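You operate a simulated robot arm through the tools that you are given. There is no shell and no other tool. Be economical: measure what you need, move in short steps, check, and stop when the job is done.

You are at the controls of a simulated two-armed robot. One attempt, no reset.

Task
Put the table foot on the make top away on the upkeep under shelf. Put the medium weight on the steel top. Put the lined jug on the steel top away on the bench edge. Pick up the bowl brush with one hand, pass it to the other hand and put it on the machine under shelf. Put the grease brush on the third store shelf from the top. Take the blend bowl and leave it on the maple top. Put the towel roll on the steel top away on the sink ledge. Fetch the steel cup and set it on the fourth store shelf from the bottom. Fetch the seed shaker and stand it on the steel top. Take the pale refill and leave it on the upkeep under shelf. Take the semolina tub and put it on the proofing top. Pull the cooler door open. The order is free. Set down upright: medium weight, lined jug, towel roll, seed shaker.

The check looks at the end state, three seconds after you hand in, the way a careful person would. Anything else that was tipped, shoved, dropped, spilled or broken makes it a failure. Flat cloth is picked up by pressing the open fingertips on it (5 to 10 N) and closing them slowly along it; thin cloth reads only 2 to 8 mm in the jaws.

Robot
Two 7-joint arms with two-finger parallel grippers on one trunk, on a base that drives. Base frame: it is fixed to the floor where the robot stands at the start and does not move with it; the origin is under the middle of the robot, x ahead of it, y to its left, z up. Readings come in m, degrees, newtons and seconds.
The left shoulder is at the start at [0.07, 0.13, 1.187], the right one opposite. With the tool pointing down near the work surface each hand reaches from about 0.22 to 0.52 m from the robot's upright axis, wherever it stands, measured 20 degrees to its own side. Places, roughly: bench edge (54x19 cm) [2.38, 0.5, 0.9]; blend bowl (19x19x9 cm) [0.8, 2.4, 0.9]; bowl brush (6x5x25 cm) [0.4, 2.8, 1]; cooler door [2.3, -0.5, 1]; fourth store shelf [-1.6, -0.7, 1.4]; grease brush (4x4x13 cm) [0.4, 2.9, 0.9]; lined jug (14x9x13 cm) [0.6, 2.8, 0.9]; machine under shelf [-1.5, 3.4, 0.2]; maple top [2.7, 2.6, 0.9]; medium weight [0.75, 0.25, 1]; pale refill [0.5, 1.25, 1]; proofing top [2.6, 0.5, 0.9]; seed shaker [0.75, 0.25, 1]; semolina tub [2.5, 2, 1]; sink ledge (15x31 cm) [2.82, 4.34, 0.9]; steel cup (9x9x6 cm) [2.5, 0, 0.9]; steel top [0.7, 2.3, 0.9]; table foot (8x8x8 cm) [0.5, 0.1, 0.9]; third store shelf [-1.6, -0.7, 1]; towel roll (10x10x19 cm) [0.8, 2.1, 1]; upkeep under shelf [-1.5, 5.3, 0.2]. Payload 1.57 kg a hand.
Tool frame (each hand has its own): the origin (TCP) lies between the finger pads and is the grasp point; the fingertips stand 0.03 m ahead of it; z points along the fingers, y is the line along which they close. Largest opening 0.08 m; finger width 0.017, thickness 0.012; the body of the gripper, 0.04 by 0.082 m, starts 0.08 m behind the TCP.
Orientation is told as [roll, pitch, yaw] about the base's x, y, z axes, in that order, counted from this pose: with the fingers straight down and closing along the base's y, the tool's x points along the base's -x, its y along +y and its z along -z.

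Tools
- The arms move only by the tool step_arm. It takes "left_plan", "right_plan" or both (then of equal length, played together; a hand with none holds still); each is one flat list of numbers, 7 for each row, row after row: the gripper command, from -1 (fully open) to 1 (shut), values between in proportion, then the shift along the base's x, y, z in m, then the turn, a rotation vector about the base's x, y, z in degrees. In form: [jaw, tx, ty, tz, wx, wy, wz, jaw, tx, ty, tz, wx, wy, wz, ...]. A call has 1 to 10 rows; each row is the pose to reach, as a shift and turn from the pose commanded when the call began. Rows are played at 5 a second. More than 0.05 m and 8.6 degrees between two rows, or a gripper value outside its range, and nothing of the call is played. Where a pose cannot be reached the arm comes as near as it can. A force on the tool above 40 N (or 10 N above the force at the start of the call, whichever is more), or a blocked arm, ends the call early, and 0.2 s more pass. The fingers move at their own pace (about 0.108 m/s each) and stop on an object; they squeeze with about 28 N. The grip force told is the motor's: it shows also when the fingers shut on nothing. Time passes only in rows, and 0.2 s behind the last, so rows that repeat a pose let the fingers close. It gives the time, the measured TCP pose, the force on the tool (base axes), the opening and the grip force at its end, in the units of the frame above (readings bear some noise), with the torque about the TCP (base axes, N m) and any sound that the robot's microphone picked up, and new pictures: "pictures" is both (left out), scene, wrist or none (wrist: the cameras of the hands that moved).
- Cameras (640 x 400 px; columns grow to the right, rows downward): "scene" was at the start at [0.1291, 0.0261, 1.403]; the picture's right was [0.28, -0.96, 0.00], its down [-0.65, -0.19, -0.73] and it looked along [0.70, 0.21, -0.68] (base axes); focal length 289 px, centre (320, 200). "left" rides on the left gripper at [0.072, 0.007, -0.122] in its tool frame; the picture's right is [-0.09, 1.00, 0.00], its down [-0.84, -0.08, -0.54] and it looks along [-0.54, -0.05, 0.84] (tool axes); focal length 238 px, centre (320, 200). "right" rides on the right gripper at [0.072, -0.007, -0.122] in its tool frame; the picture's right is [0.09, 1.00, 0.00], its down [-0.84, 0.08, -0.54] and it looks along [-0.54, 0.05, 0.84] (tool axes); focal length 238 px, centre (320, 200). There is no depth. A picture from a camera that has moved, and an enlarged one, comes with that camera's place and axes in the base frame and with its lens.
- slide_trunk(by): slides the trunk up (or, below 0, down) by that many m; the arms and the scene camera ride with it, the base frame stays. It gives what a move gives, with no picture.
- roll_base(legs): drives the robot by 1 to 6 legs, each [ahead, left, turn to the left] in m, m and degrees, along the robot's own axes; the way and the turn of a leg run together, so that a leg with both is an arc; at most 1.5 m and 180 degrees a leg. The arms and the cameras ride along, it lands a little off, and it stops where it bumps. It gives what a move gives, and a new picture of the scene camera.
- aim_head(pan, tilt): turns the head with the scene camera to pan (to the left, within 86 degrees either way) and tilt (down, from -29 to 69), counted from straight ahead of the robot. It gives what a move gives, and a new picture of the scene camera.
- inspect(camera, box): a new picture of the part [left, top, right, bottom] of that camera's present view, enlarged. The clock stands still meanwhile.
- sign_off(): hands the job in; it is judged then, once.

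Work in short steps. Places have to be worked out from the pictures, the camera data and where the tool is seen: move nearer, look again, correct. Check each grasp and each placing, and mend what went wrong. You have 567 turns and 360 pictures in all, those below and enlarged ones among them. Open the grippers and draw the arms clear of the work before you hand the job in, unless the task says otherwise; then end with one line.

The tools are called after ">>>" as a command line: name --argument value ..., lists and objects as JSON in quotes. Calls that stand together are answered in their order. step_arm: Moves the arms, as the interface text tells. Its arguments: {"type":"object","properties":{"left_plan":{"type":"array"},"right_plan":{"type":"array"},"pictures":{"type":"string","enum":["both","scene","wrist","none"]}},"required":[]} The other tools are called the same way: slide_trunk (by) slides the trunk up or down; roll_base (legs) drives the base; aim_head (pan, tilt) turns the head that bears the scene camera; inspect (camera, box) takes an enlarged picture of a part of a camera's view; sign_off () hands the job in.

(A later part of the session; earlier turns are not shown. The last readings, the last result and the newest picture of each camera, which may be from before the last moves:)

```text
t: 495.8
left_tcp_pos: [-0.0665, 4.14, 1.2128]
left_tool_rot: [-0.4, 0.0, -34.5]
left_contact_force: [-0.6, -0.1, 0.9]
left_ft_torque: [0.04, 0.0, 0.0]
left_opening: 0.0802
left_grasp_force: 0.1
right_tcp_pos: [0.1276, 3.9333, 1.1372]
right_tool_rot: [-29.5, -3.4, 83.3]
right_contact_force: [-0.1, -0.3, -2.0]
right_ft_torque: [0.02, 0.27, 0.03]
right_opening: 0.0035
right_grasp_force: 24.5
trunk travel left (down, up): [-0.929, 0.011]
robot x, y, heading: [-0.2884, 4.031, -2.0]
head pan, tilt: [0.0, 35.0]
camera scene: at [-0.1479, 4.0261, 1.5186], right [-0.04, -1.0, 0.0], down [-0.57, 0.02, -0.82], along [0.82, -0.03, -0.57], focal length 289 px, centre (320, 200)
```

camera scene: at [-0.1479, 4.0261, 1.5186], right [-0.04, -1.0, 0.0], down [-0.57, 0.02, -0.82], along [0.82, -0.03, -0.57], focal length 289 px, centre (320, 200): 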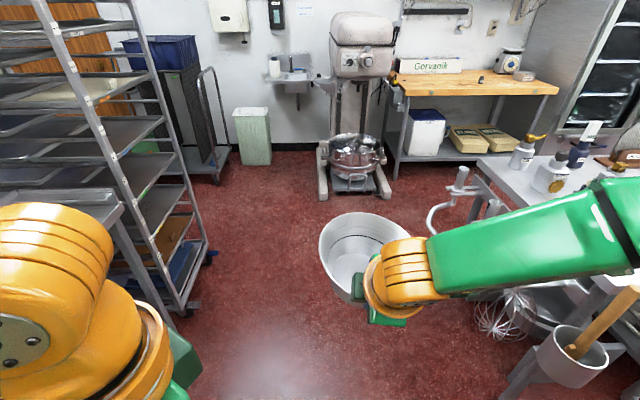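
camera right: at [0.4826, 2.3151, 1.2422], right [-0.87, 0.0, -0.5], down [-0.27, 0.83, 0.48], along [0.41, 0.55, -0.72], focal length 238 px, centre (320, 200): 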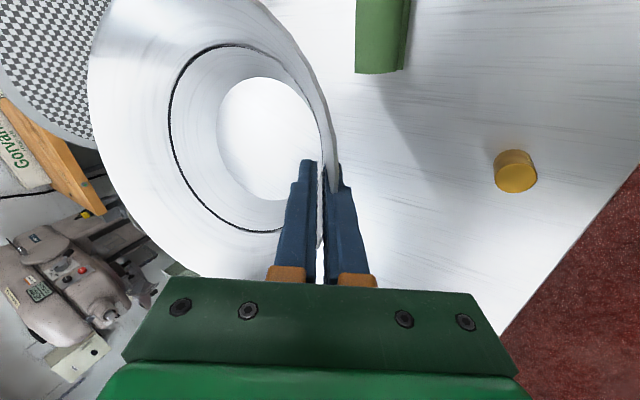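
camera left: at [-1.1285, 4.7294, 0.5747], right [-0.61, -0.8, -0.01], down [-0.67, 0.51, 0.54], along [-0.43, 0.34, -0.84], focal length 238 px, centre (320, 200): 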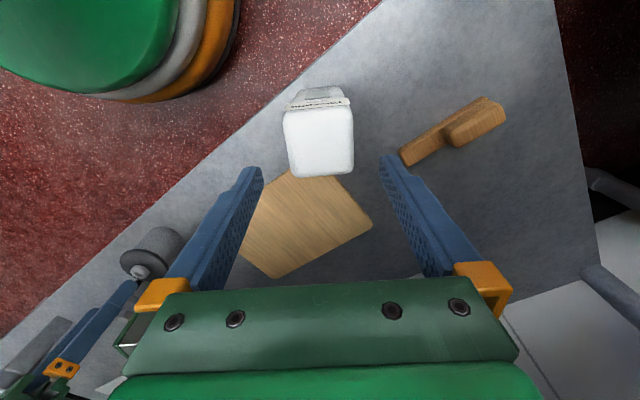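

I shift 14 cm further north to clear the hanging utensil pot, then go east.

>>> roll_base --legs '[[0, 0.13, 2], [0.9, 0, 0], [0.7, 0, 0]]'

```text
t: 504.9
left_tcp_pos: [1.5343, 4.2894, 1.2134]
left_tool_rot: [-0.5, 0.0, -31.4]
left_contact_force: [-1.2, 0.1, -0.1]
left_ft_torque: [0.0, -0.01, -0.03]
left_opening: 0.08
left_grasp_force: 0.1
right_tcp_pos: [1.7378, 4.094, 1.1364]
right_tool_rot: [-29.6, -3.5, 86.3]
right_contact_force: [-1.5, 0.1, -2.5]
right_ft_torque: [-0.03, 0.24, 0.0]
right_opening: 0.0036
right_grasp_force: 24.5
trunk travel left (down, up): [-0.929, 0.011]
robot x, y, heading: [1.323, 4.1681, 0.7]
head pan, tilt: [0.0, 35.0]
camera scene: at [1.4572, 4.1729, 1.5188], right [0.02, -1.0, 0.0], down [-0.57, -0.01, -0.82], along [0.82, 0.01, -0.57], focal length 289 px, centre (320, 200)
```

scene: 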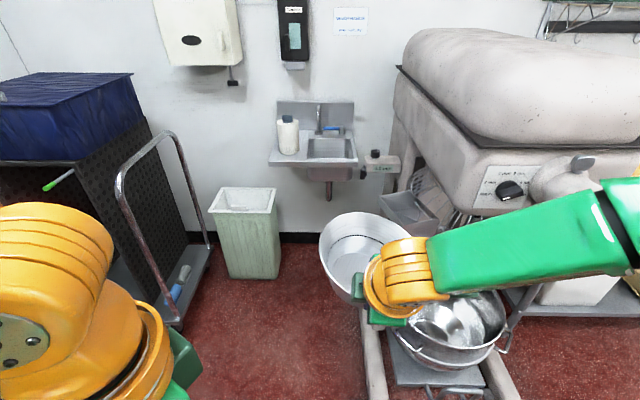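

I back 0.2 m for room, then turn to face south.

>>> roll_base --legs '[[-0.2, 0, 0], [0, 0, -91]]'

```text
t: 510.3
left_tcp_pos: [1.2473, 3.9531, 1.2138]
left_tool_rot: [-0.4, -0.1, -120.8]
left_contact_force: [0.8, -0.5, -0.9]
left_ft_torque: [0.0, -0.01, -0.01]
left_opening: 0.0802
left_grasp_force: 0.2
right_tcp_pos: [1.054, 3.7467, 1.1385]
right_tool_rot: [-29.5, -3.4, -3.0]
right_contact_force: [-0.2, 0.2, -3.8]
right_ft_torque: [0.25, 0.01, -0.02]
right_opening: 0.0036
right_grasp_force: 24.8
trunk travel left (down, up): [-0.929, 0.011]
robot x, y, heading: [1.1234, 4.169, -88.5]
head pan, tilt: [0.0, 35.0]
camera scene: at [1.126, 4.029, 1.5186], right [-1.0, -0.03, 0.0], down [-0.02, 0.57, -0.82], along [0.02, -0.82, -0.57], focal length 289 px, centre (320, 200)
```

scene: 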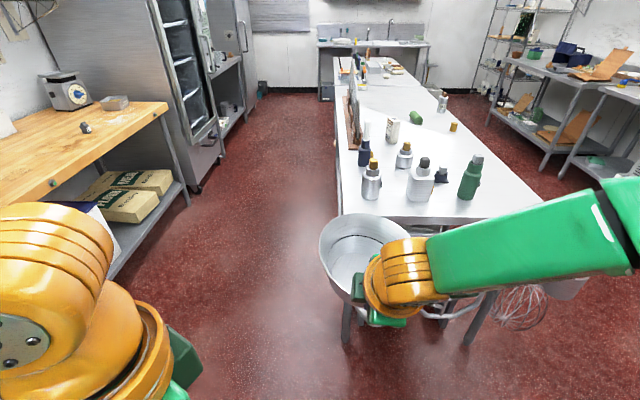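

I shift east to x≈1.5, go south alongside, then turn to face the maple top.

>>> roll_base --legs '[[0, 0.38, -1.5], [1.3, 0, 0], [0, 0, 90]]'

```text
t: 522.9
left_tcp_pos: [1.7406, 2.9616, 1.2134]
left_tool_rot: [-0.4, 0.0, -30.6]
left_contact_force: [0.2, 0.4, 0.4]
left_ft_torque: [0.0, 0.0, 0.04]
left_opening: 0.0801
left_grasp_force: 0.0
right_tcp_pos: [1.9489, 2.7674, 1.1371]
right_tool_rot: [-29.5, -3.4, 87.3]
right_contact_force: [-0.3, -0.5, -2.1]
right_ft_torque: [0.03, 0.24, 0.04]
right_opening: 0.0037
right_grasp_force: 24.5
trunk travel left (down, up): [-0.929, 0.011]
robot x, y, heading: [1.5307, 2.8323, 1.7]
head pan, tilt: [0.0, 35.0]
camera scene: at [1.668, 2.8416, 1.5186], right [0.03, -1.0, 0.0], down [-0.57, -0.02, -0.82], along [0.82, 0.03, -0.57], focal length 289 px, centre (320, 200)
```

scene: 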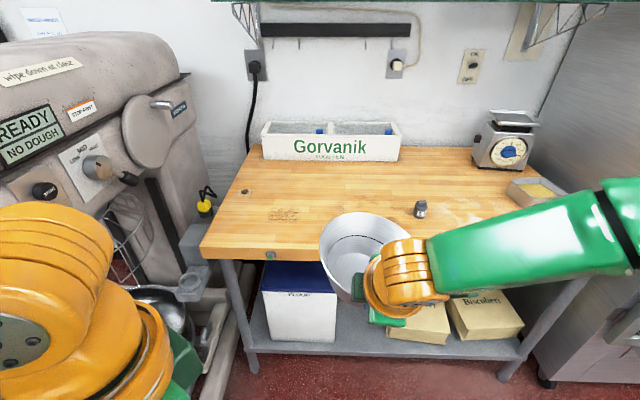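

I square up and advance so the bowl is over a free patch of the maple top (y≈2.72).

>>> roll_base --legs '[[0, -0.04, -1.7], [0.36, 0, 0]]'

```text
t: 525.7
left_tcp_pos: [2.1059, 2.9159, 1.2138]
left_tool_rot: [-0.3, -0.2, -32.2]
left_contact_force: [0.0, -0.5, -0.2]
left_ft_torque: [0.03, -0.04, -0.02]
left_opening: 0.0797
left_grasp_force: 0.0
right_tcp_pos: [2.3073, 2.7145, 1.1371]
right_tool_rot: [-29.6, -3.3, 85.6]
right_contact_force: [-0.1, 0.3, -3.8]
right_ft_torque: [-0.03, 0.23, 0.0]
right_opening: 0.0038
right_grasp_force: 24.2
trunk travel left (down, up): [-0.929, 0.011]
robot x, y, heading: [1.8933, 2.7956, 0.1]
head pan, tilt: [0.0, 35.0]
camera scene: at [2.0275, 2.7972, 1.519], right [0.0, -1.0, 0.0], down [-0.57, 0.0, -0.82], along [0.82, 0.0, -0.57], focal length 289 px, centre (320, 200)
```

scene: 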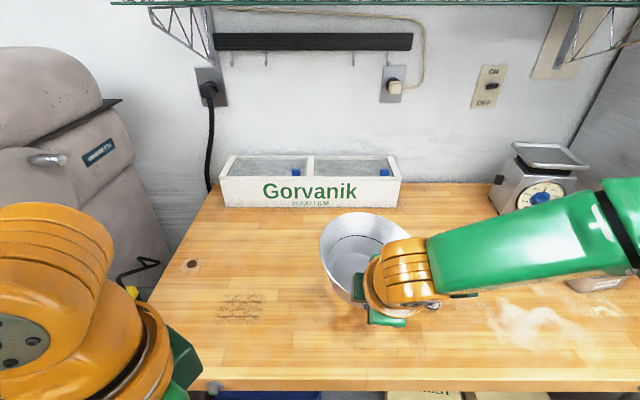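

I lower the bowl toward the maple top, levelling the last 3°.

>>> step_arm --right_plan '[1, 0.01, 0, -0.03, 0, 1, 0, 1, 0.02, 0, -0.06, 0, 2, 0, 1, 0.03, 0, -0.09, 0, 3, 0, 1, 0.03, 0, -0.12, 0, 3, 0]'

```text
t: 526.7
left_tcp_pos: [2.1096, 2.9136, 1.214]
left_tool_rot: [-0.4, 0.0, -32.2]
left_contact_force: [0.4, 0.0, 0.4]
left_ft_torque: [0.0, 0.02, -0.01]
left_opening: 0.08
left_grasp_force: 0.1
right_tcp_pos: [2.3419, 2.7173, 1.0146]
right_tool_rot: [-26.4, -3.3, 85.4]
right_contact_force: [-0.3, 0.1, -3.8]
right_ft_torque: [0.01, 0.28, -0.01]
right_opening: 0.0036
right_grasp_force: 24.2
trunk travel left (down, up): [-0.929, 0.011]
robot x, y, heading: [1.8961, 2.7985, 0.1]
head pan, tilt: [0.0, 35.0]
camera scene: at [2.0326, 2.7973, 1.5185], right [0.0, -1.0, 0.0], down [-0.57, 0.0, -0.82], along [0.82, 0.0, -0.57], focal length 289 px, centre (320, 200)
camera right: at [2.2874, 2.6445, 1.1228], right [-0.89, 0.0, -0.45], down [-0.24, 0.83, 0.5], along [0.38, 0.55, -0.74], focal length 238 px, centre (320, 200)
```

scene: 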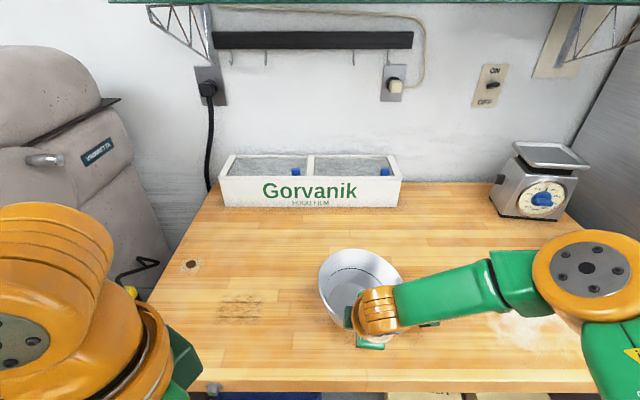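
right: 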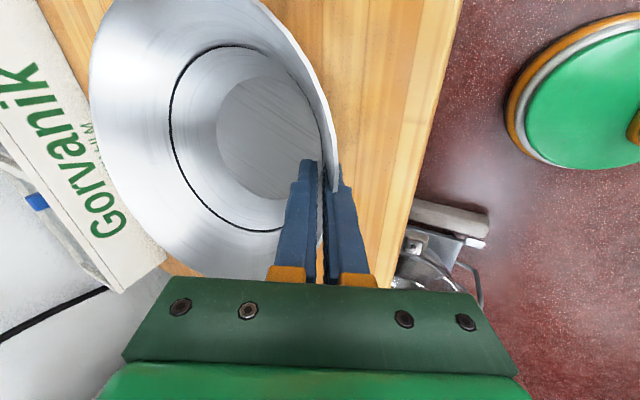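

Continue lowering in small steps until contact.

>>> step_arm --right_plan '[1, 0, 0, -0.012, 0, 0, 0, 1, 0, 0, -0.024, 0, 0, 0]' --pictures "none"

>>> step_arm --right_plan '[1, 0, 0, -0.005, 0, 0, 0, 1, 0, 0, -0.01, 0, 0, 0]' --pictures "none"

```text
t: 527.3
left_tcp_pos: [2.1081, 2.9148, 1.2146]
left_tool_rot: [-0.4, 0.0, -32.2]
left_contact_force: [0.4, -0.4, -0.5]
left_ft_torque: [0.01, 0.03, 0.0]
left_opening: 0.08
left_grasp_force: 0.0
right_tcp_pos: [2.3402, 2.7174, 0.9901]
right_tool_rot: [-26.5, -3.2, 85.4]
right_contact_force: [0.6, 0.3, -2.6]
right_ft_torque: [0.01, 0.26, 0.0]
right_opening: 0.0035
right_grasp_force: 24.0
trunk travel left (down, up): [-0.929, 0.011]
robot x, y, heading: [1.8938, 2.7945, 0.1]
head pan, tilt: [0.0, 35.0]
```

```text
t: 527.9
left_tcp_pos: [2.109, 2.9142, 1.2134]
left_tool_rot: [-0.4, 0.1, -32.2]
left_contact_force: [0.5, -0.7, 0.1]
left_ft_torque: [-0.01, -0.01, -0.01]
left_opening: 0.0802
left_grasp_force: 0.1
right_tcp_pos: [2.3395, 2.7156, 0.9819]
right_tool_rot: [-26.5, -3.3, 85.4]
right_contact_force: [0.5, -0.1, -2.5]
right_ft_torque: [-0.04, 0.21, 0.0]
right_opening: 0.0035
right_grasp_force: 24.2
trunk travel left (down, up): [-0.929, 0.011]
robot x, y, heading: [1.8913, 2.7927, 0.3]
head pan, tilt: [0.0, 35.0]
```

>>> step_arm --right_plan '[1, 0, 0, -0.004, 0, 0, 0, 1, 0, 0, -0.008, 0, 0, 0]' --pictures "none"

>>> step_arm --right_plan '[1, 0, 0, -0.004, 0, 0, 0, 1, 0, 0, -0.008, 0, 0, 0]' --pictures "wrist"

```text
t: 528.5
left_tcp_pos: [2.1076, 2.9146, 1.2144]
left_tool_rot: [-0.4, -0.1, -32.2]
left_contact_force: [1.2, 0.0, -1.0]
left_ft_torque: [0.01, 0.0, 0.02]
left_opening: 0.08
left_grasp_force: 0.0
right_tcp_pos: [2.3377, 2.7165, 0.9759]
right_tool_rot: [-26.6, -3.2, 85.4]
right_contact_force: [0.0, -0.6, 4.7]
right_ft_torque: [-0.44, -0.36, -0.01]
right_opening: 0.0035
right_grasp_force: 24.8
trunk travel left (down, up): [-0.929, 0.011]
robot x, y, heading: [1.8936, 2.7943, 0.0]
head pan, tilt: [0.0, 35.0]
```

```text
t: 529.1
left_tcp_pos: [2.1021, 2.9182, 1.214]
left_tool_rot: [-0.5, -0.5, -32.2]
left_contact_force: [-0.3, -1.1, -0.4]
left_ft_torque: [0.02, 0.02, -0.01]
left_opening: 0.0799
left_grasp_force: 0.2
right_tcp_pos: [2.3351, 2.7188, 0.9687]
right_tool_rot: [-26.9, -3.1, 85.5]
right_contact_force: [0.4, 3.5, 20.8]
right_ft_torque: [-0.64, -0.92, 0.12]
right_opening: 0.0062
right_grasp_force: 25.4
trunk travel left (down, up): [-0.929, 0.011]
robot x, y, heading: [1.8917, 2.7941, 0.1]
head pan, tilt: [0.0, 35.0]
camera right: at [2.2807, 2.6454, 1.0766], right [-0.89, 0.0, -0.45], down [-0.25, 0.83, 0.49], along [0.38, 0.55, -0.74], focal length 238 px, centre (320, 200)
```

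right: 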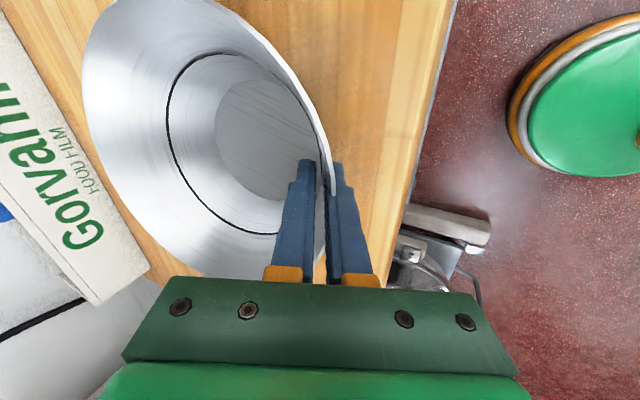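

The bowl is down. I ease up 4 mm, open, and withdraw along the tool axis.

>>> step_arm --right_plan '[1, 0, 0, 0.005, 0, 0, 0, 0.6, 0, 0, 0.005, 0, 0, 0, -0.2, 0, 0, 0.005, 0, 0, 0, -0.2, -0.01, 0, 0.025, 0, 0, 0, -0.2, -0.025, 0, 0.055, 0, 0, 0, -0.2, -0.045, 0, 0.095, 0, 0, 0, -1, -0.065, 0, 0.135, 0, 0, 0, -1, -0.08, 0, 0.17, 0, 0, 0]'

```text
t: 530.9
left_tcp_pos: [2.1063, 2.9137, 1.2137]
left_tool_rot: [-0.3, -0.1, -32.2]
left_contact_force: [0.2, -0.9, -0.2]
left_ft_torque: [0.01, -0.01, 0.01]
left_opening: 0.08
left_grasp_force: 0.0
right_tcp_pos: [2.2586, 2.716, 1.1376]
right_tool_rot: [-26.5, -3.1, 85.4]
right_contact_force: [-0.3, -0.3, 0.7]
right_ft_torque: [0.0, -0.02, 0.02]
right_opening: 0.08
right_grasp_force: 0.0
trunk travel left (down, up): [-0.929, 0.011]
robot x, y, heading: [1.8921, 2.7945, 0.1]
head pan, tilt: [0.0, 35.0]
camera scene: at [2.0293, 2.797, 1.5188], right [0.0, -1.0, 0.0], down [-0.57, 0.0, -0.82], along [0.82, 0.0, -0.57], focal length 289 px, centre (320, 200)
camera right: at [2.2039, 2.6424, 1.2457], right [-0.89, 0.0, -0.45], down [-0.25, 0.83, 0.5], along [0.38, 0.55, -0.74], focal length 238 px, centre (320, 200)
```

scene: 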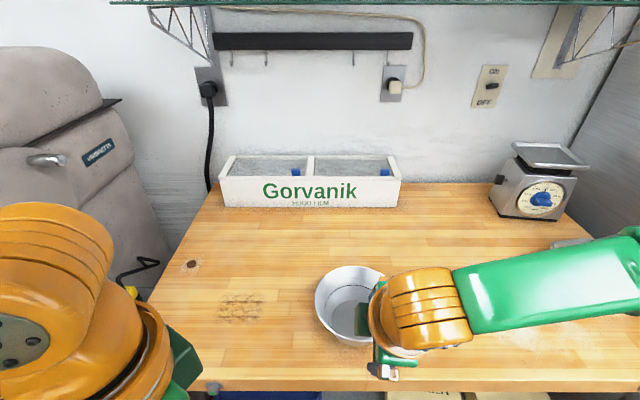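
right: 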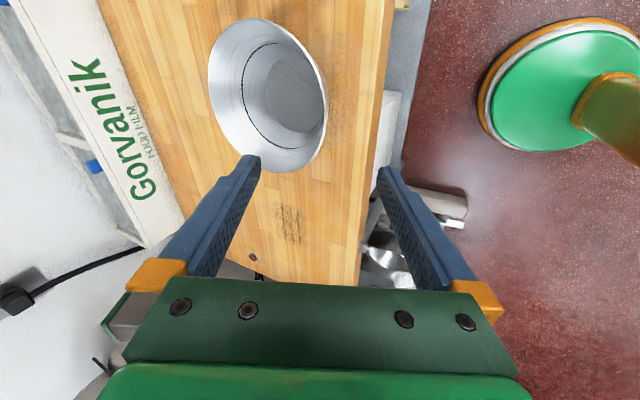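

Bowl stands on the maple top. I back off and restore the right tool to straight down.

>>> roll_base --legs '[[-0.25, 0, 0]]'

>>> step_arm --right_plan '[-1, -0.01, 0, 0.0, 0, 8, 0, -1, -0.02, 0, 0, 0, 16, 0, -1, -0.03, 0, 0, 0, 24, 0, -1, -0.04, 0, 0, 0, 27, 0]' --pictures "none"

>>> step_arm --right_plan '[-1, 0, -0.005, 0, 0, 0, -8.5, -1, 0, -0.01, 0, 0, 0, -17, -1, 0, -0.015, 0, 0, 0, -25.5, -1, 0, -0.02, 0, 0, 0, -34, -1, 0, -0.025, 0, 0, 0, -42.5, -1, 0, -0.03, 0, 0, 0, -51, -1, 0, -0.035, 0, 0, 0, -59.5, -1, 0, -0.04, 0, 0, 0, -68, -1, 0, -0.045, 0, 0, 0, -76.5, -1, 0, -0.05, 0, 0, 0, -85]' --pictures "none"

>>> roll_base --legs '[[0, -0.55, 0]]'

```text
t: 532.8
left_tcp_pos: [1.8585, 2.9146, 1.2129]
left_tool_rot: [-0.5, 0.1, -32.1]
left_contact_force: [0.8, -0.3, -0.1]
left_ft_torque: [0.03, 0.0, 0.02]
left_opening: 0.08
left_grasp_force: 0.1
right_tcp_pos: [2.0098, 2.7159, 1.1353]
right_tool_rot: [-26.3, -3.1, 85.3]
right_contact_force: [0.7, -0.3, 0.6]
right_ft_torque: [-0.01, 0.0, 0.03]
right_opening: 0.0802
right_grasp_force: 0.1
trunk travel left (down, up): [-0.929, 0.011]
robot x, y, heading: [1.639, 2.7942, 0.3]
head pan, tilt: [0.0, 35.0]
camera scene: at [1.7825, 2.7967, 1.5182], right [0.0, -1.0, 0.0], down [-0.58, 0.0, -0.82], along [0.82, 0.0, -0.58], focal length 289 px, centre (320, 200)
```

scene: 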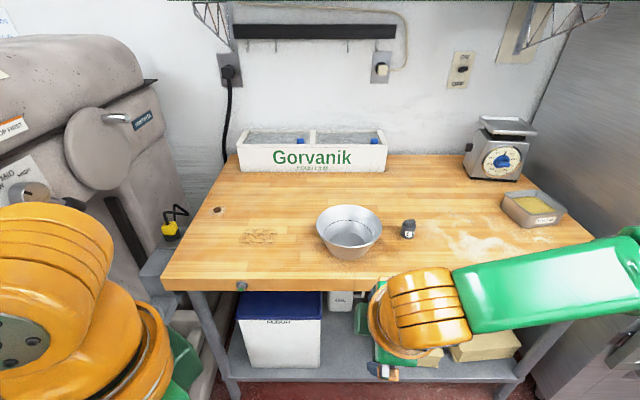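

```text
t: 533.8
left_tcp_pos: [1.8559, 2.917, 1.2133]
left_tool_rot: [-0.6, -0.1, -32.0]
left_contact_force: [-0.1, 0.9, -0.5]
left_ft_torque: [-0.04, 0.01, -0.02]
left_opening: 0.0799
left_grasp_force: 0.1
right_tcp_pos: [1.9382, 2.7674, 1.1524]
right_tool_rot: [-0.2, -0.9, 84.1]
right_contact_force: [0.9, 1.1, 0.3]
right_ft_torque: [-0.08, 0.01, 0.02]
right_opening: 0.0799
right_grasp_force: 0.1
right hand out of reach, approached as far as the arm can: row 1, 2, 3, 4
trunk travel left (down, up): [-0.929, 0.011]
robot x, y, heading: [1.6367, 2.7946, 0.6]
head pan, tilt: [0.0, 35.0]
```

```text
t: 536.0
left_tcp_pos: [1.8542, 2.9145, 1.2141]
left_tool_rot: [-0.4, -0.1, -32.2]
left_contact_force: [0.3, 0.6, 0.5]
left_ft_torque: [0.0, -0.01, 0.01]
left_opening: 0.08
left_grasp_force: 0.0
right_tcp_pos: [1.9365, 2.7147, 1.1499]
right_tool_rot: [0.4, -0.8, -0.6]
right_contact_force: [0.3, 0.2, 1.2]
right_ft_torque: [0.0, -0.04, 0.01]
right_opening: 0.08
right_grasp_force: 0.1
trunk travel left (down, up): [-0.929, 0.011]
robot x, y, heading: [1.6368, 2.7933, 0.2]
head pan, tilt: [0.0, 35.0]
```

```text
t: 539.1
left_tcp_pos: [1.859, 2.3736, 1.2133]
left_tool_rot: [-0.6, -0.1, -31.8]
left_contact_force: [-0.4, 0.5, -0.3]
left_ft_torque: [-0.01, -0.02, -0.01]
left_opening: 0.0799
left_grasp_force: 0.1
right_tcp_pos: [1.942, 2.177, 1.1504]
right_tool_rot: [0.3, -0.8, -0.1]
right_contact_force: [-0.2, -0.5, 0.1]
right_ft_torque: [-0.04, 0.0, -0.04]
right_opening: 0.0799
right_grasp_force: 0.1
trunk travel left (down, up): [-0.929, 0.011]
robot x, y, heading: [1.6471, 2.2519, 0.7]
head pan, tilt: [0.0, 35.0]
camera scene: at [1.7819, 2.257, 1.5187], right [0.01, -1.0, 0.0], down [-0.57, -0.01, -0.82], along [0.82, 0.01, -0.57], focal length 289 px, centre (320, 200)
```

scene: 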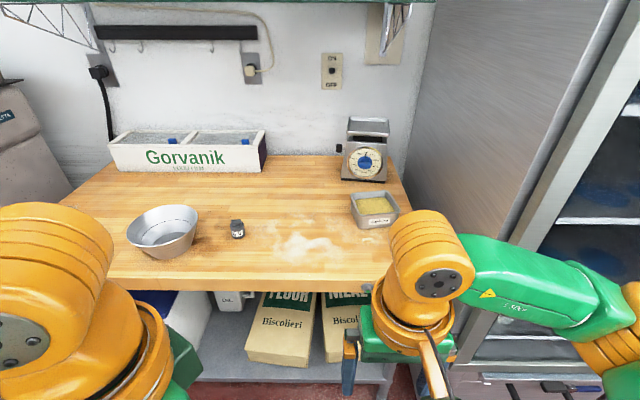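

I enlarge the semolina tub to decide how to hold it.

>>> inspect --camera "scene" --box '[300, 100, 460, 260]'

```text
2.50 times, centred on (380, 180) of scene
camera zoom: at [1.7819, 2.257, 1.5187], right [0.01, -1.0, 0.0], down [-0.57, -0.01, -0.82], along [0.82, 0.01, -0.57], focal length 721 px, centre (170, 250)
```

zoom: 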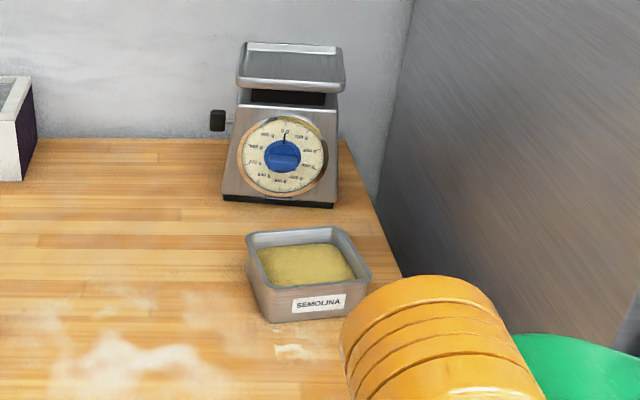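

The tub is near-full and ~13–14 cm wide, so one rim pinch could tip it: I'll first drag it north away from the cabinet, then lift with both hands. I turn to heading -45° and move up to it.

>>> roll_base --legs '[[0, 0, -45.5], [0.19, 0.35, 0]]'

```text
t: 543.6
left_tcp_pos: [2.2523, 2.3028, 1.2151]
left_tool_rot: [-0.2, -0.1, -76.1]
left_contact_force: [0.8, -0.2, -0.3]
left_ft_torque: [0.04, -0.06, -0.01]
left_opening: 0.08
left_grasp_force: 0.0
right_tcp_pos: [2.1748, 2.1019, 1.151]
right_tool_rot: [0.5, -0.7, -44.4]
right_contact_force: [-0.2, 0.2, 0.4]
right_ft_torque: [0.01, 0.03, -0.01]
right_opening: 0.0801
right_grasp_force: 0.1
trunk travel left (down, up): [-0.929, 0.011]
robot x, y, heading: [2.0189, 2.3647, -43.6]
head pan, tilt: [0.0, 35.0]
camera scene: at [2.1131, 2.2708, 1.5188], right [-0.69, -0.72, 0.0], down [-0.41, 0.4, -0.82], along [0.59, -0.56, -0.57], focal length 289 px, centre (320, 200)
```

scene: 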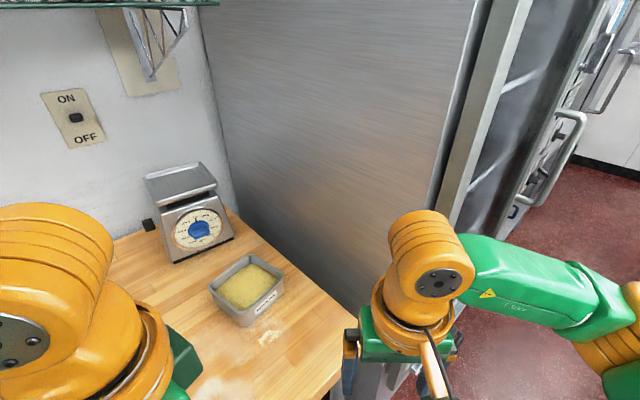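

Tub centre ≈(2.555,2.095); its label (west) wall midpoint ≈(2.49,2.09). I bring the left hand over that wall with a 20° lean.

>>> step_arm --left_plan '[-1, 0.03, -0.03, -0.02, -2.5, -4.4, 0, -1, 0.06, -0.055, -0.04, -5, -8.7, 0, -1, 0.09, -0.08, -0.06, -7.5, -13, 0, -1, 0.12, -0.105, -0.08, -10, -17.4, 0, -1, 0.15, -0.13, -0.1, -10, -17.4, 0, -1, 0.18, -0.155, -0.12, -10, -17.4, 0, -1, 0.205, -0.18, -0.14, -10, -17.4, 0]'

```text
t: 545.2
left_tcp_pos: [2.4576, 2.1705, 1.0944]
left_tool_rot: [14.3, -13.9, -77.9]
left_contact_force: [0.9, 0.5, 0.3]
left_ft_torque: [0.02, -0.02, 0.0]
left_opening: 0.0802
left_grasp_force: 0.2
left hand out of reach, approached as far as the arm can: row 6, 7
right_tcp_pos: [2.1762, 2.1027, 1.1501]
right_tool_rot: [0.2, -0.7, -44.4]
right_contact_force: [0.0, -0.4, 0.0]
right_ft_torque: [0.01, 0.01, 0.01]
right_opening: 0.0797
right_grasp_force: 0.2
trunk travel left (down, up): [-0.929, 0.011]
robot x, y, heading: [2.0153, 2.3674, -43.7]
head pan, tilt: [0.0, 35.0]
camera scene: at [2.1169, 2.2727, 1.5187], right [-0.69, -0.72, 0.0], down [-0.42, 0.4, -0.82], along [0.59, -0.57, -0.57], focal length 289 px, centre (320, 200)
camera left: at [2.4131, 2.2614, 1.192], right [0.95, 0.17, 0.26], down [-0.06, -0.72, 0.69], along [0.31, -0.67, -0.67], focal length 238 px, centre (320, 200)
```

scene: 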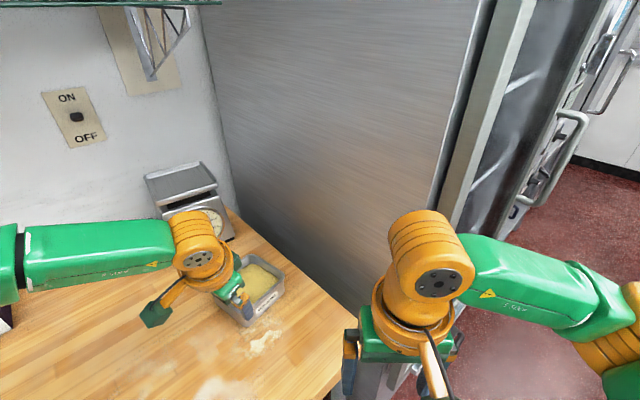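
left: 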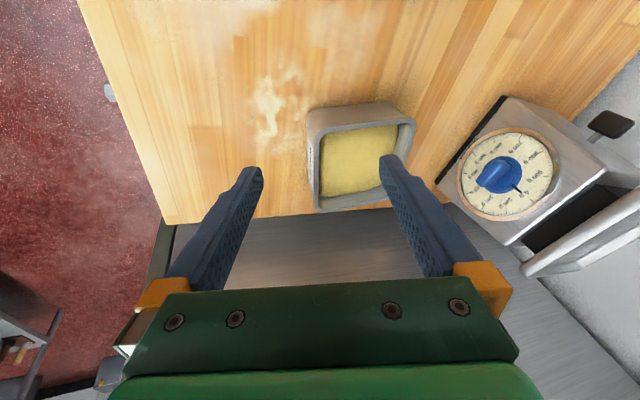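

The wall is centred between the fingers; I go lower and further toward it.

>>> step_arm --left_plan '[-1, 0.01, -0.018, -0.03, 0, 0, 0, -1, 0.02, -0.036, -0.06, 0, 0, 0, -1, 0.03, -0.054, -0.085, 0, 0, 0, -1, 0.036, -0.07, -0.105, 0, 0, 0]' --pictures "wrist"

```text
t: 546.2
left_tcp_pos: [2.4748, 2.1879, 1.0548]
left_tool_rot: [14.4, -14.0, -77.9]
left_contact_force: [0.0, -0.6, -0.2]
left_ft_torque: [-0.02, -0.01, -0.01]
left_opening: 0.0802
left_grasp_force: 0.1
left hand out of reach, approached as far as the arm can: row 1, 2, 3, 4
right_tcp_pos: [2.1776, 2.1028, 1.1508]
right_tool_rot: [0.4, -0.7, -44.4]
right_contact_force: [-0.4, -0.8, -0.6]
right_ft_torque: [-0.03, -0.02, -0.02]
right_opening: 0.08
right_grasp_force: 0.1
trunk travel left (down, up): [-0.929, 0.011]
robot x, y, heading: [2.0188, 2.3642, -43.5]
head pan, tilt: [0.0, 35.0]
camera left: at [2.4297, 2.2792, 1.1525], right [0.95, 0.17, 0.26], down [-0.06, -0.72, 0.69], along [0.31, -0.67, -0.67], focal length 238 px, centre (320, 200)
```

left: 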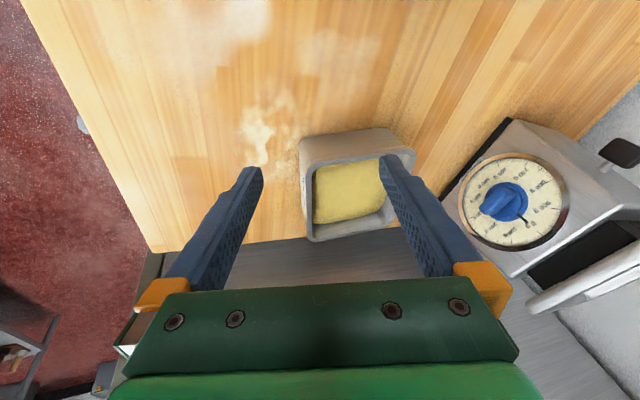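

I reposition the base 16 cm further south-east along the front, so the target falls in the left hand's good zone.

>>> step_arm --left_plan '[-1, -0.02, 0.04, 0.02, 0, 0, 0, -1, -0.04, 0.08, 0.04, 0, 0, 0]' --pictures "none"

>>> roll_base --legs '[[0.12, -0.105, -1]]'

>>> step_arm --left_plan '[-1, 0, 0, -0.02, 0, 0, 0]' --pictures "wrist"

```text
t: 546.8
left_tcp_pos: [2.4368, 2.2748, 1.0931]
left_tool_rot: [14.4, -14.1, -77.8]
left_contact_force: [-0.6, 0.4, -0.3]
left_ft_torque: [-0.04, -0.01, 0.0]
left_opening: 0.08
left_grasp_force: 0.1
right_tcp_pos: [2.176, 2.1051, 1.1517]
right_tool_rot: [0.3, -0.9, -44.4]
right_contact_force: [-0.2, -0.4, 0.4]
right_ft_torque: [-0.02, 0.0, -0.01]
right_opening: 0.08
right_grasp_force: 0.1
trunk travel left (down, up): [-0.929, 0.011]
robot x, y, heading: [2.0163, 2.3655, -43.6]
head pan, tilt: [0.0, 35.0]
```

```text
t: 548.2
left_tcp_pos: [2.4478, 2.1081, 1.0927]
left_tool_rot: [14.4, -13.9, -79.0]
left_contact_force: [-0.5, 0.3, 0.3]
left_ft_torque: [-0.03, -0.01, -0.01]
left_opening: 0.0802
left_grasp_force: 0.1
right_tcp_pos: [2.1823, 1.9445, 1.1524]
right_tool_rot: [0.1, -0.9, -45.5]
right_contact_force: [0.3, 0.7, 0.8]
right_ft_torque: [-0.03, 0.0, 0.03]
right_opening: 0.08
right_grasp_force: 0.1
trunk travel left (down, up): [-0.929, 0.011]
robot x, y, heading: [2.0285, 2.2058, -44.7]
head pan, tilt: [0.0, 35.0]
camera scene: at [2.1267, 2.1172, 1.5191], right [-0.7, -0.71, 0.0], down [-0.41, 0.4, -0.82], along [0.58, -0.58, -0.57], focal length 289 px, centre (320, 200)
```

scene: 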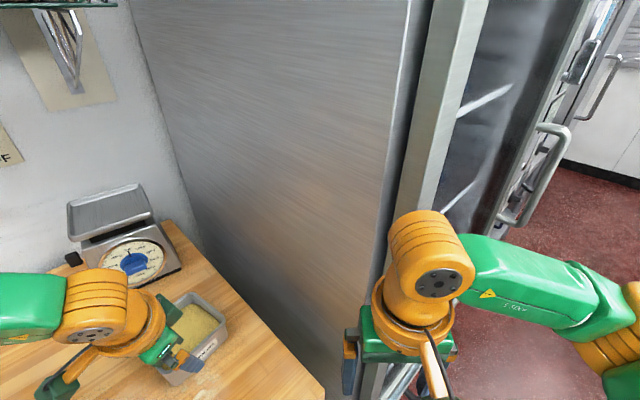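

```text
t: 548.6
left_tcp_pos: [2.4498, 2.1039, 1.0706]
left_tool_rot: [14.2, -13.7, -78.9]
left_contact_force: [-0.4, 0.6, -0.6]
left_ft_torque: [-0.02, 0.0, -0.02]
left_opening: 0.0799
left_grasp_force: 0.0
right_tcp_pos: [2.1852, 1.9412, 1.149]
right_tool_rot: [0.4, -0.7, -45.5]
right_contact_force: [-0.9, -0.5, -0.5]
right_ft_torque: [0.0, 0.0, 0.02]
right_opening: 0.0801
right_grasp_force: 0.1
trunk travel left (down, up): [-0.929, 0.011]
robot x, y, heading: [2.0337, 2.2074, -44.6]
head pan, tilt: [0.0, 35.0]
camera left: at [2.4061, 2.195, 1.1686], right [0.95, 0.15, 0.26], down [-0.07, -0.72, 0.69], along [0.29, -0.68, -0.67], focal length 238 px, centre (320, 200)
```

left: 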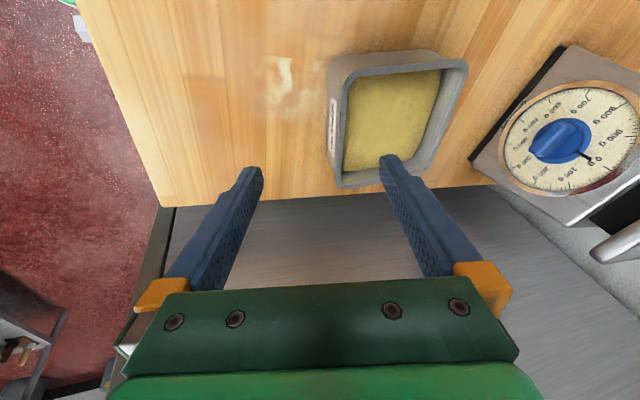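

Good position. I move over the label wall at (2.504,2.089) and down to straddle it.

>>> step_arm --left_plan '[-1, 0.02, -0.004, -0.02, 0, 0, 0, -1, 0.044, -0.008, -0.045, 0, 0, 0, -1, 0.044, -0.008, -0.075, 0, 0, 0]' --pictures "wrist"

```text
t: 549.4
left_tcp_pos: [2.4926, 2.096, 0.9941]
left_tool_rot: [14.3, -13.9, -79.0]
left_contact_force: [-0.7, 0.2, -0.5]
left_ft_torque: [-0.03, -0.01, 0.0]
left_opening: 0.08
left_grasp_force: 0.0
right_tcp_pos: [2.1847, 1.9407, 1.1517]
right_tool_rot: [0.4, -0.7, -45.6]
right_contact_force: [0.1, -0.4, -1.1]
right_ft_torque: [-0.01, 0.02, 0.0]
right_opening: 0.0798
right_grasp_force: 0.0
trunk travel left (down, up): [-0.929, 0.011]
robot x, y, heading: [2.0299, 2.2066, -44.9]
head pan, tilt: [0.0, 35.0]
camera left: at [2.4495, 2.189, 1.0932], right [0.95, 0.15, 0.26], down [-0.07, -0.72, 0.69], along [0.29, -0.68, -0.67], focal length 238 px, centre (320, 200)
```

left: 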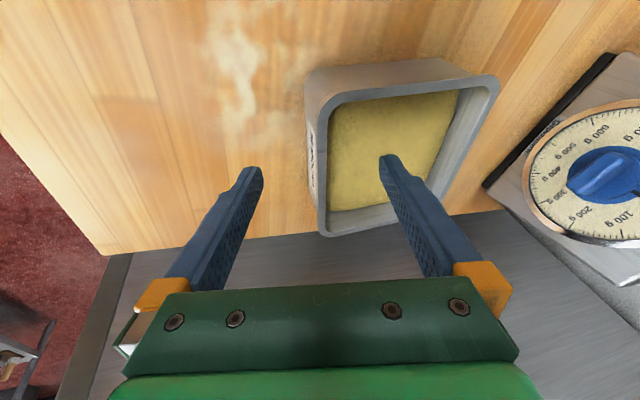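

Fingers straddle the wall; 3.8 cm lower brings the tips just below the rim. Then close gently.

>>> step_arm --left_plan '[-1, 0.003, 0, -0.02, 0, 0, 0, -1, 0.006, -0.002, -0.036, 0, 0, 0, 0.3, 0.006, -0.002, -0.036, 0, 0, 0, 1, 0.006, -0.002, -0.036, 0, 0, 0, 1, 0.006, -0.002, -0.036, 0, 0, 0]' --pictures "wrist"

```text
t: 550.6
left_tcp_pos: [2.4943, 2.1021, 0.974]
left_tool_rot: [14.3, -13.8, -79.0]
left_contact_force: [-2.0, -0.2, -2.1]
left_ft_torque: [0.18, 0.55, -0.03]
left_opening: 0.0044
left_grasp_force: 24.5
left hand out of reach, approached as far as the arm can: row 2, 3, 4, 5
right_tcp_pos: [2.1816, 1.941, 1.1501]
right_tool_rot: [0.4, -0.8, -45.4]
right_contact_force: [-0.1, 0.5, -0.2]
right_ft_torque: [0.02, 0.0, 0.02]
right_opening: 0.0801
right_grasp_force: 0.0
trunk travel left (down, up): [-0.929, 0.011]
robot x, y, heading: [2.0319, 2.2049, -44.8]
head pan, tilt: [0.0, 35.0]
camera left: at [2.4518, 2.1939, 1.0725], right [0.95, 0.15, 0.26], down [-0.07, -0.72, 0.69], along [0.29, -0.68, -0.67], focal length 238 px, centre (320, 200)
```

left: 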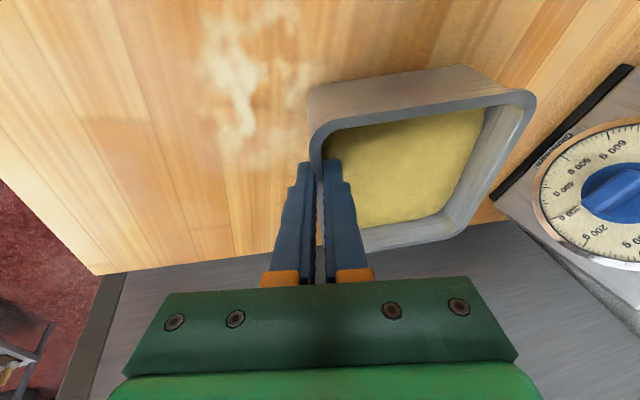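

Wall gripped. I test with a 2 cm lift to feel the weight and see whether it tips.

>>> step_arm --left_plan '[1, 0, 0, 0.01, 0, 0, 0, 1, 0, 0, 0.02, 0, 0, 0, 1, 0, 0, 0.02, 0, 0, 0]'

```text
t: 551.4
left_tcp_pos: [2.4978, 2.1031, 0.994]
left_tool_rot: [14.3, -13.8, -79.0]
left_contact_force: [-0.2, -1.0, -5.1]
left_ft_torque: [0.09, 0.41, 0.03]
left_opening: 0.0029
left_grasp_force: 24.5
right_tcp_pos: [2.1839, 1.9404, 1.1512]
right_tool_rot: [0.3, -0.7, -45.5]
right_contact_force: [-0.8, -0.1, 0.3]
right_ft_torque: [-0.01, 0.01, -0.02]
right_opening: 0.08
right_grasp_force: 0.0
trunk travel left (down, up): [-0.929, 0.011]
robot x, y, heading: [2.0311, 2.209, -44.7]
head pan, tilt: [0.0, 35.0]
camera scene: at [2.1288, 2.1113, 1.5185], right [-0.7, -0.71, 0.0], down [-0.41, 0.4, -0.82], along [0.58, -0.58, -0.57], focal length 289 px, centre (320, 200)
camera left: at [2.4552, 2.1943, 1.0922], right [0.95, 0.15, 0.26], down [-0.07, -0.72, 0.69], along [0.29, -0.68, -0.67], focal length 238 px, centre (320, 200)
```

scene: 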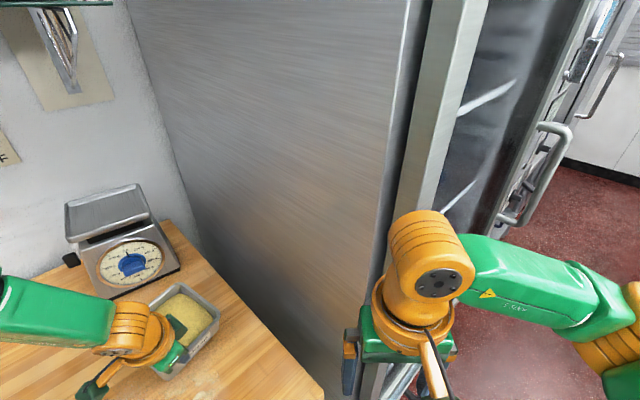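
left: 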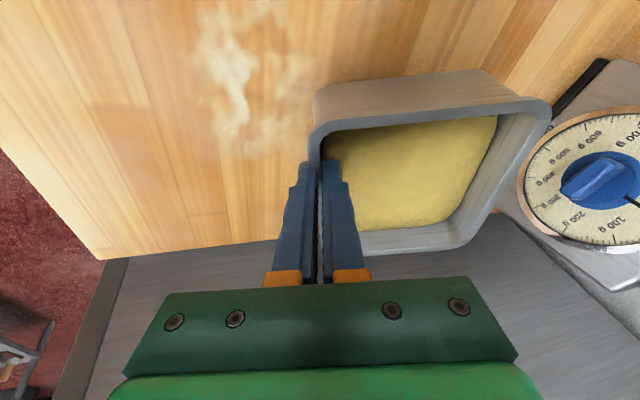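

It carries ~0.5 kg without tipping. I lift 3 cm more to confirm it is airborne and steady.

>>> step_arm --left_plan '[1, 0, 0.003, 0.01, 0, 0, 0, 1, 0, 0.006, 0.02, 0, 0, 0, 1, 0, 0.009, 0.03, 0, 0, 0, 1, 0, 0.012, 0.04, 0, 0, 0]'

```text
t: 552.4
left_tcp_pos: [2.4984, 2.1136, 1.0341]
left_tool_rot: [14.3, -13.8, -79.0]
left_contact_force: [0.6, -0.2, -5.0]
left_ft_torque: [0.06, 0.43, 0.03]
left_opening: 0.0027
left_grasp_force: 23.8
right_tcp_pos: [2.1855, 1.9425, 1.1503]
right_tool_rot: [0.3, -0.7, -45.5]
right_contact_force: [-0.2, -0.1, 0.3]
right_ft_torque: [0.02, 0.02, 0.0]
right_opening: 0.0801
right_grasp_force: 0.1
trunk travel left (down, up): [-0.929, 0.011]
robot x, y, heading: [2.0237, 2.2088, -44.8]
head pan, tilt: [0.0, 35.0]
camera scene: at [2.1287, 2.1119, 1.5185], right [-0.7, -0.71, 0.0], down [-0.41, 0.4, -0.82], along [0.58, -0.58, -0.57], focal length 289 px, centre (320, 200)
camera left: at [2.4554, 2.2054, 1.1329], right [0.95, 0.15, 0.26], down [-0.07, -0.72, 0.69], along [0.29, -0.68, -0.67], focal length 238 px, centre (320, 200)
```

scene: 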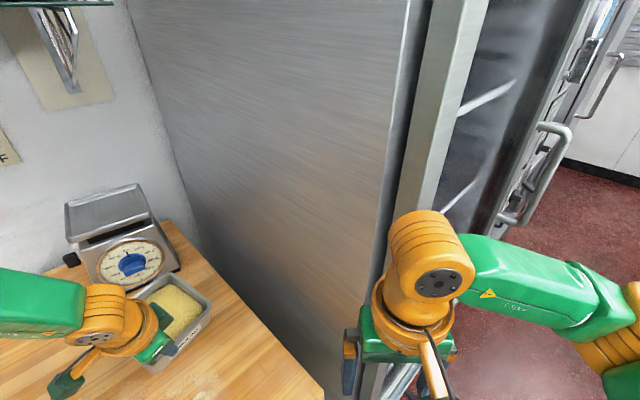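
left: 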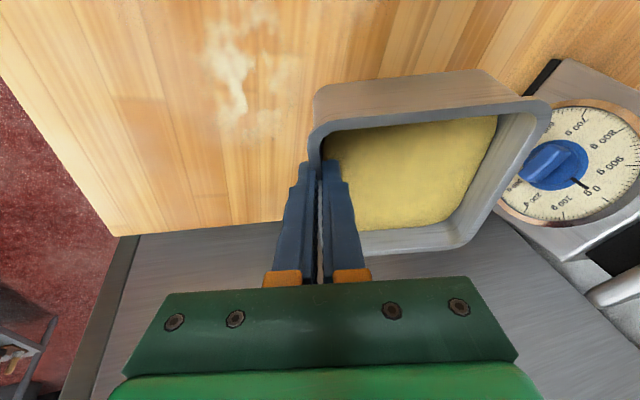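

Stable in the air. I raise it, level it by ~10° and draw it back toward me.

>>> step_arm --left_plan '[1, -0.01, 0.012, 0.015, 1.5, 2.6, 0, 1, -0.025, 0.024, 0.03, 3, 5.2, 0, 1, -0.04, 0.036, 0.045, 4.5, 7.8, 0, 1, -0.06, 0.05, 0.06, 5, 8.7, 0, 1, -0.08, 0.065, 0.075, 5, 8.7, 0]'

```text
t: 553.6
left_tcp_pos: [2.4173, 2.181, 1.1109]
left_tool_rot: [6.6, -7.2, -77.6]
left_contact_force: [0.0, -0.3, -6.0]
left_ft_torque: [0.05, 0.38, 0.01]
left_opening: 0.0028
left_grasp_force: 24.1
right_tcp_pos: [2.1827, 1.9434, 1.1509]
right_tool_rot: [0.3, -0.8, -45.5]
right_contact_force: [0.2, 0.3, 0.2]
right_ft_torque: [-0.04, -0.03, -0.04]
right_opening: 0.0799
right_grasp_force: 0.2
trunk travel left (down, up): [-0.929, 0.011]
robot x, y, heading: [2.0298, 2.2059, -44.6]
head pan, tilt: [0.0, 35.0]
camera scene: at [2.1268, 2.1138, 1.5188], right [-0.7, -0.71, 0.0], down [-0.41, 0.4, -0.82], along [0.58, -0.58, -0.57], focal length 289 px, centre (320, 200)
camera left: at [2.3904, 2.265, 1.2221], right [0.98, 0.14, 0.13], down [0.03, -0.78, 0.63], along [0.18, -0.62, -0.77], focal length 238 px, centre (320, 200)
```

scene: 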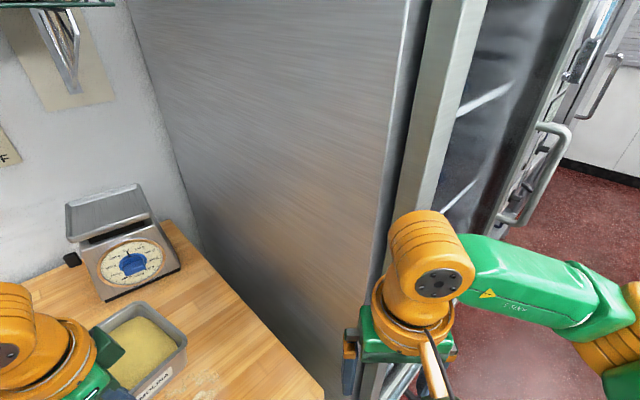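
left: 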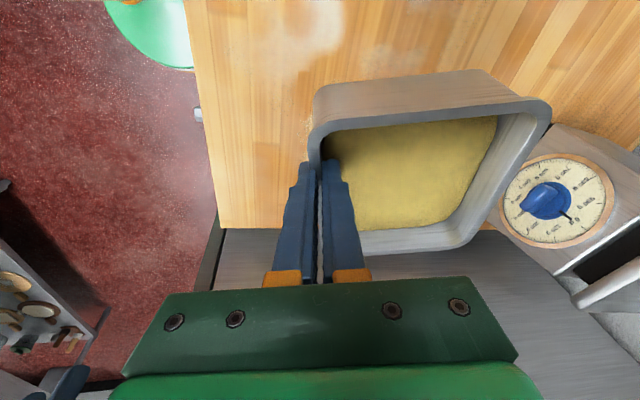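

Level and secure. I back off, square up to heading 0 and look.

>>> roll_base --legs '[[-0.4, 0, 0], [0, 0, 44.5]]'

```text
t: 558.2
left_tcp_pos: [2.0372, 2.7497, 1.1106]
left_tool_rot: [6.7, -7.2, -33.2]
left_contact_force: [0.2, -0.7, -5.9]
left_ft_torque: [-0.23, 0.35, -0.02]
left_opening: 0.0028
left_grasp_force: 24.5
right_tcp_pos: [2.0368, 2.4136, 1.1504]
right_tool_rot: [0.4, -0.7, -1.2]
right_contact_force: [0.1, -0.3, 0.9]
right_ft_torque: [0.0, 0.01, -0.02]
right_opening: 0.0799
right_grasp_force: 0.1
trunk travel left (down, up): [-0.929, 0.011]
robot x, y, heading: [1.741, 2.4956, -0.2]
head pan, tilt: [0.0, 35.0]
camera scene: at [1.8793, 2.4978, 1.5185], right [-0.01, -1.0, 0.0], down [-0.57, 0.0, -0.82], along [0.82, -0.01, -0.57], focal length 289 px, centre (320, 200)
```

scene: 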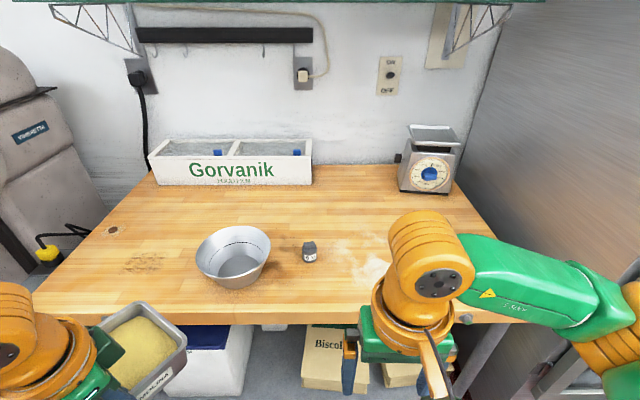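

I turn the tub to face forward (yaw -44°), then strafe south.

>>> step_arm --left_plan '[1, -0.005, -0.005, 0, 0, 0, -7.5, 1, -0.01, -0.01, 0, 0, 0, -15, 1, -0.015, -0.015, 0, 0, 0, -22.5, 1, -0.02, -0.02, 0, 0, 0, -30, 1, -0.025, -0.025, 0, 0, 0, -37.5, 1, -0.03, -0.03, 0, 0, 0, -45]' --pictures "none"

>>> roll_base --legs '[[-0.13, 0, 0], [0, -1.05, 0], [0, -1.03, 0]]'

```text
t: 559.6
left_tcp_pos: [2.0076, 2.6336, 1.1354]
left_tool_rot: [6.7, -7.0, -77.7]
left_contact_force: [0.2, 0.0, -6.4]
left_ft_torque: [0.1, 0.37, -0.05]
left_opening: 0.0026
left_grasp_force: 24.2
left hand out of reach, approached as far as the arm can: row 2, 3, 4, 5, 6
right_tcp_pos: [2.0353, 2.4123, 1.1497]
right_tool_rot: [0.4, -0.7, -1.2]
right_contact_force: [0.3, -0.6, -0.6]
right_ft_torque: [0.01, 0.0, 0.02]
right_opening: 0.0802
right_grasp_force: 0.1
trunk travel left (down, up): [-0.929, 0.011]
robot x, y, heading: [1.7435, 2.4943, -0.3]
head pan, tilt: [0.0, 35.0]
```

```text
t: 570.9
left_tcp_pos: [1.9121, 0.5516, 1.1353]
left_tool_rot: [6.9, -7.2, -74.7]
left_contact_force: [0.1, 0.6, -5.9]
left_ft_torque: [0.0, 0.4, 0.01]
left_opening: 0.0027
left_grasp_force: 24.4
right_tcp_pos: [1.952, 0.3308, 1.1496]
right_tool_rot: [0.3, -0.7, 1.7]
right_contact_force: [-0.5, 0.0, -0.5]
right_ft_torque: [-0.04, -0.01, 0.02]
right_opening: 0.0801
right_grasp_force: 0.1
trunk travel left (down, up): [-0.929, 0.011]
robot x, y, heading: [1.6508, 0.4018, 2.5]
head pan, tilt: [0.0, 35.0]
camera scene: at [1.7904, 0.4078, 1.5185], right [0.04, -1.0, 0.0], down [-0.57, -0.03, -0.82], along [0.82, 0.03, -0.57], focal length 289 px, centre (320, 200)
```

scene: 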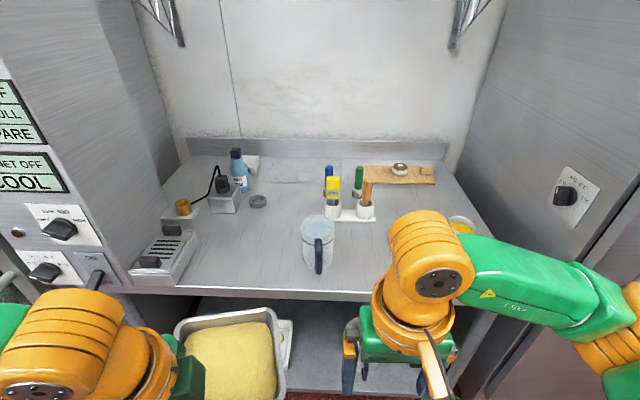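

The free spot is about (2.57,0.53), between the ring and the marker holder and behind the jug. I drive in.

>>> roll_base --legs '[[0.35, 0.01, -2.5]]'

```text
t: 573.2
left_tcp_pos: [2.2733, 0.5537, 1.1366]
left_tool_rot: [6.9, -7.2, -77.3]
left_contact_force: [-1.1, -1.3, -5.8]
left_ft_torque: [0.06, 0.38, 0.04]
left_opening: 0.0028
left_grasp_force: 24.4
right_tcp_pos: [2.3029, 0.3333, 1.151]
right_tool_rot: [0.3, -0.9, -0.8]
right_contact_force: [-0.7, -0.3, 0.2]
right_ft_torque: [-0.02, -0.02, -0.01]
right_opening: 0.0801
right_grasp_force: 0.0
trunk travel left (down, up): [-0.929, 0.011]
robot x, y, heading: [2.0113, 0.4163, -0.2]
head pan, tilt: [0.0, 35.0]
camera scene: at [2.1438, 0.4166, 1.5189], right [0.0, -1.0, 0.0], down [-0.57, 0.0, -0.82], along [0.82, 0.0, -0.57], focal length 289 px, centre (320, 200)
```

scene: 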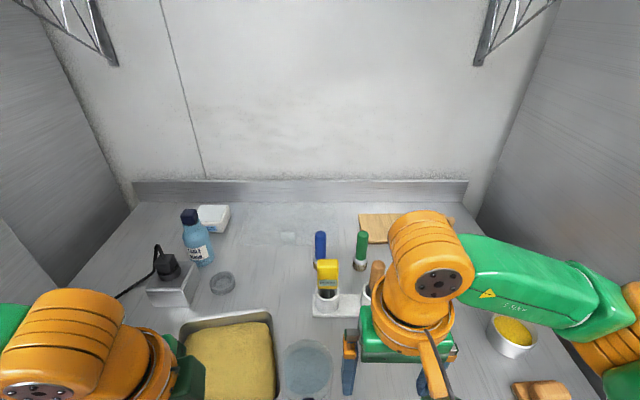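

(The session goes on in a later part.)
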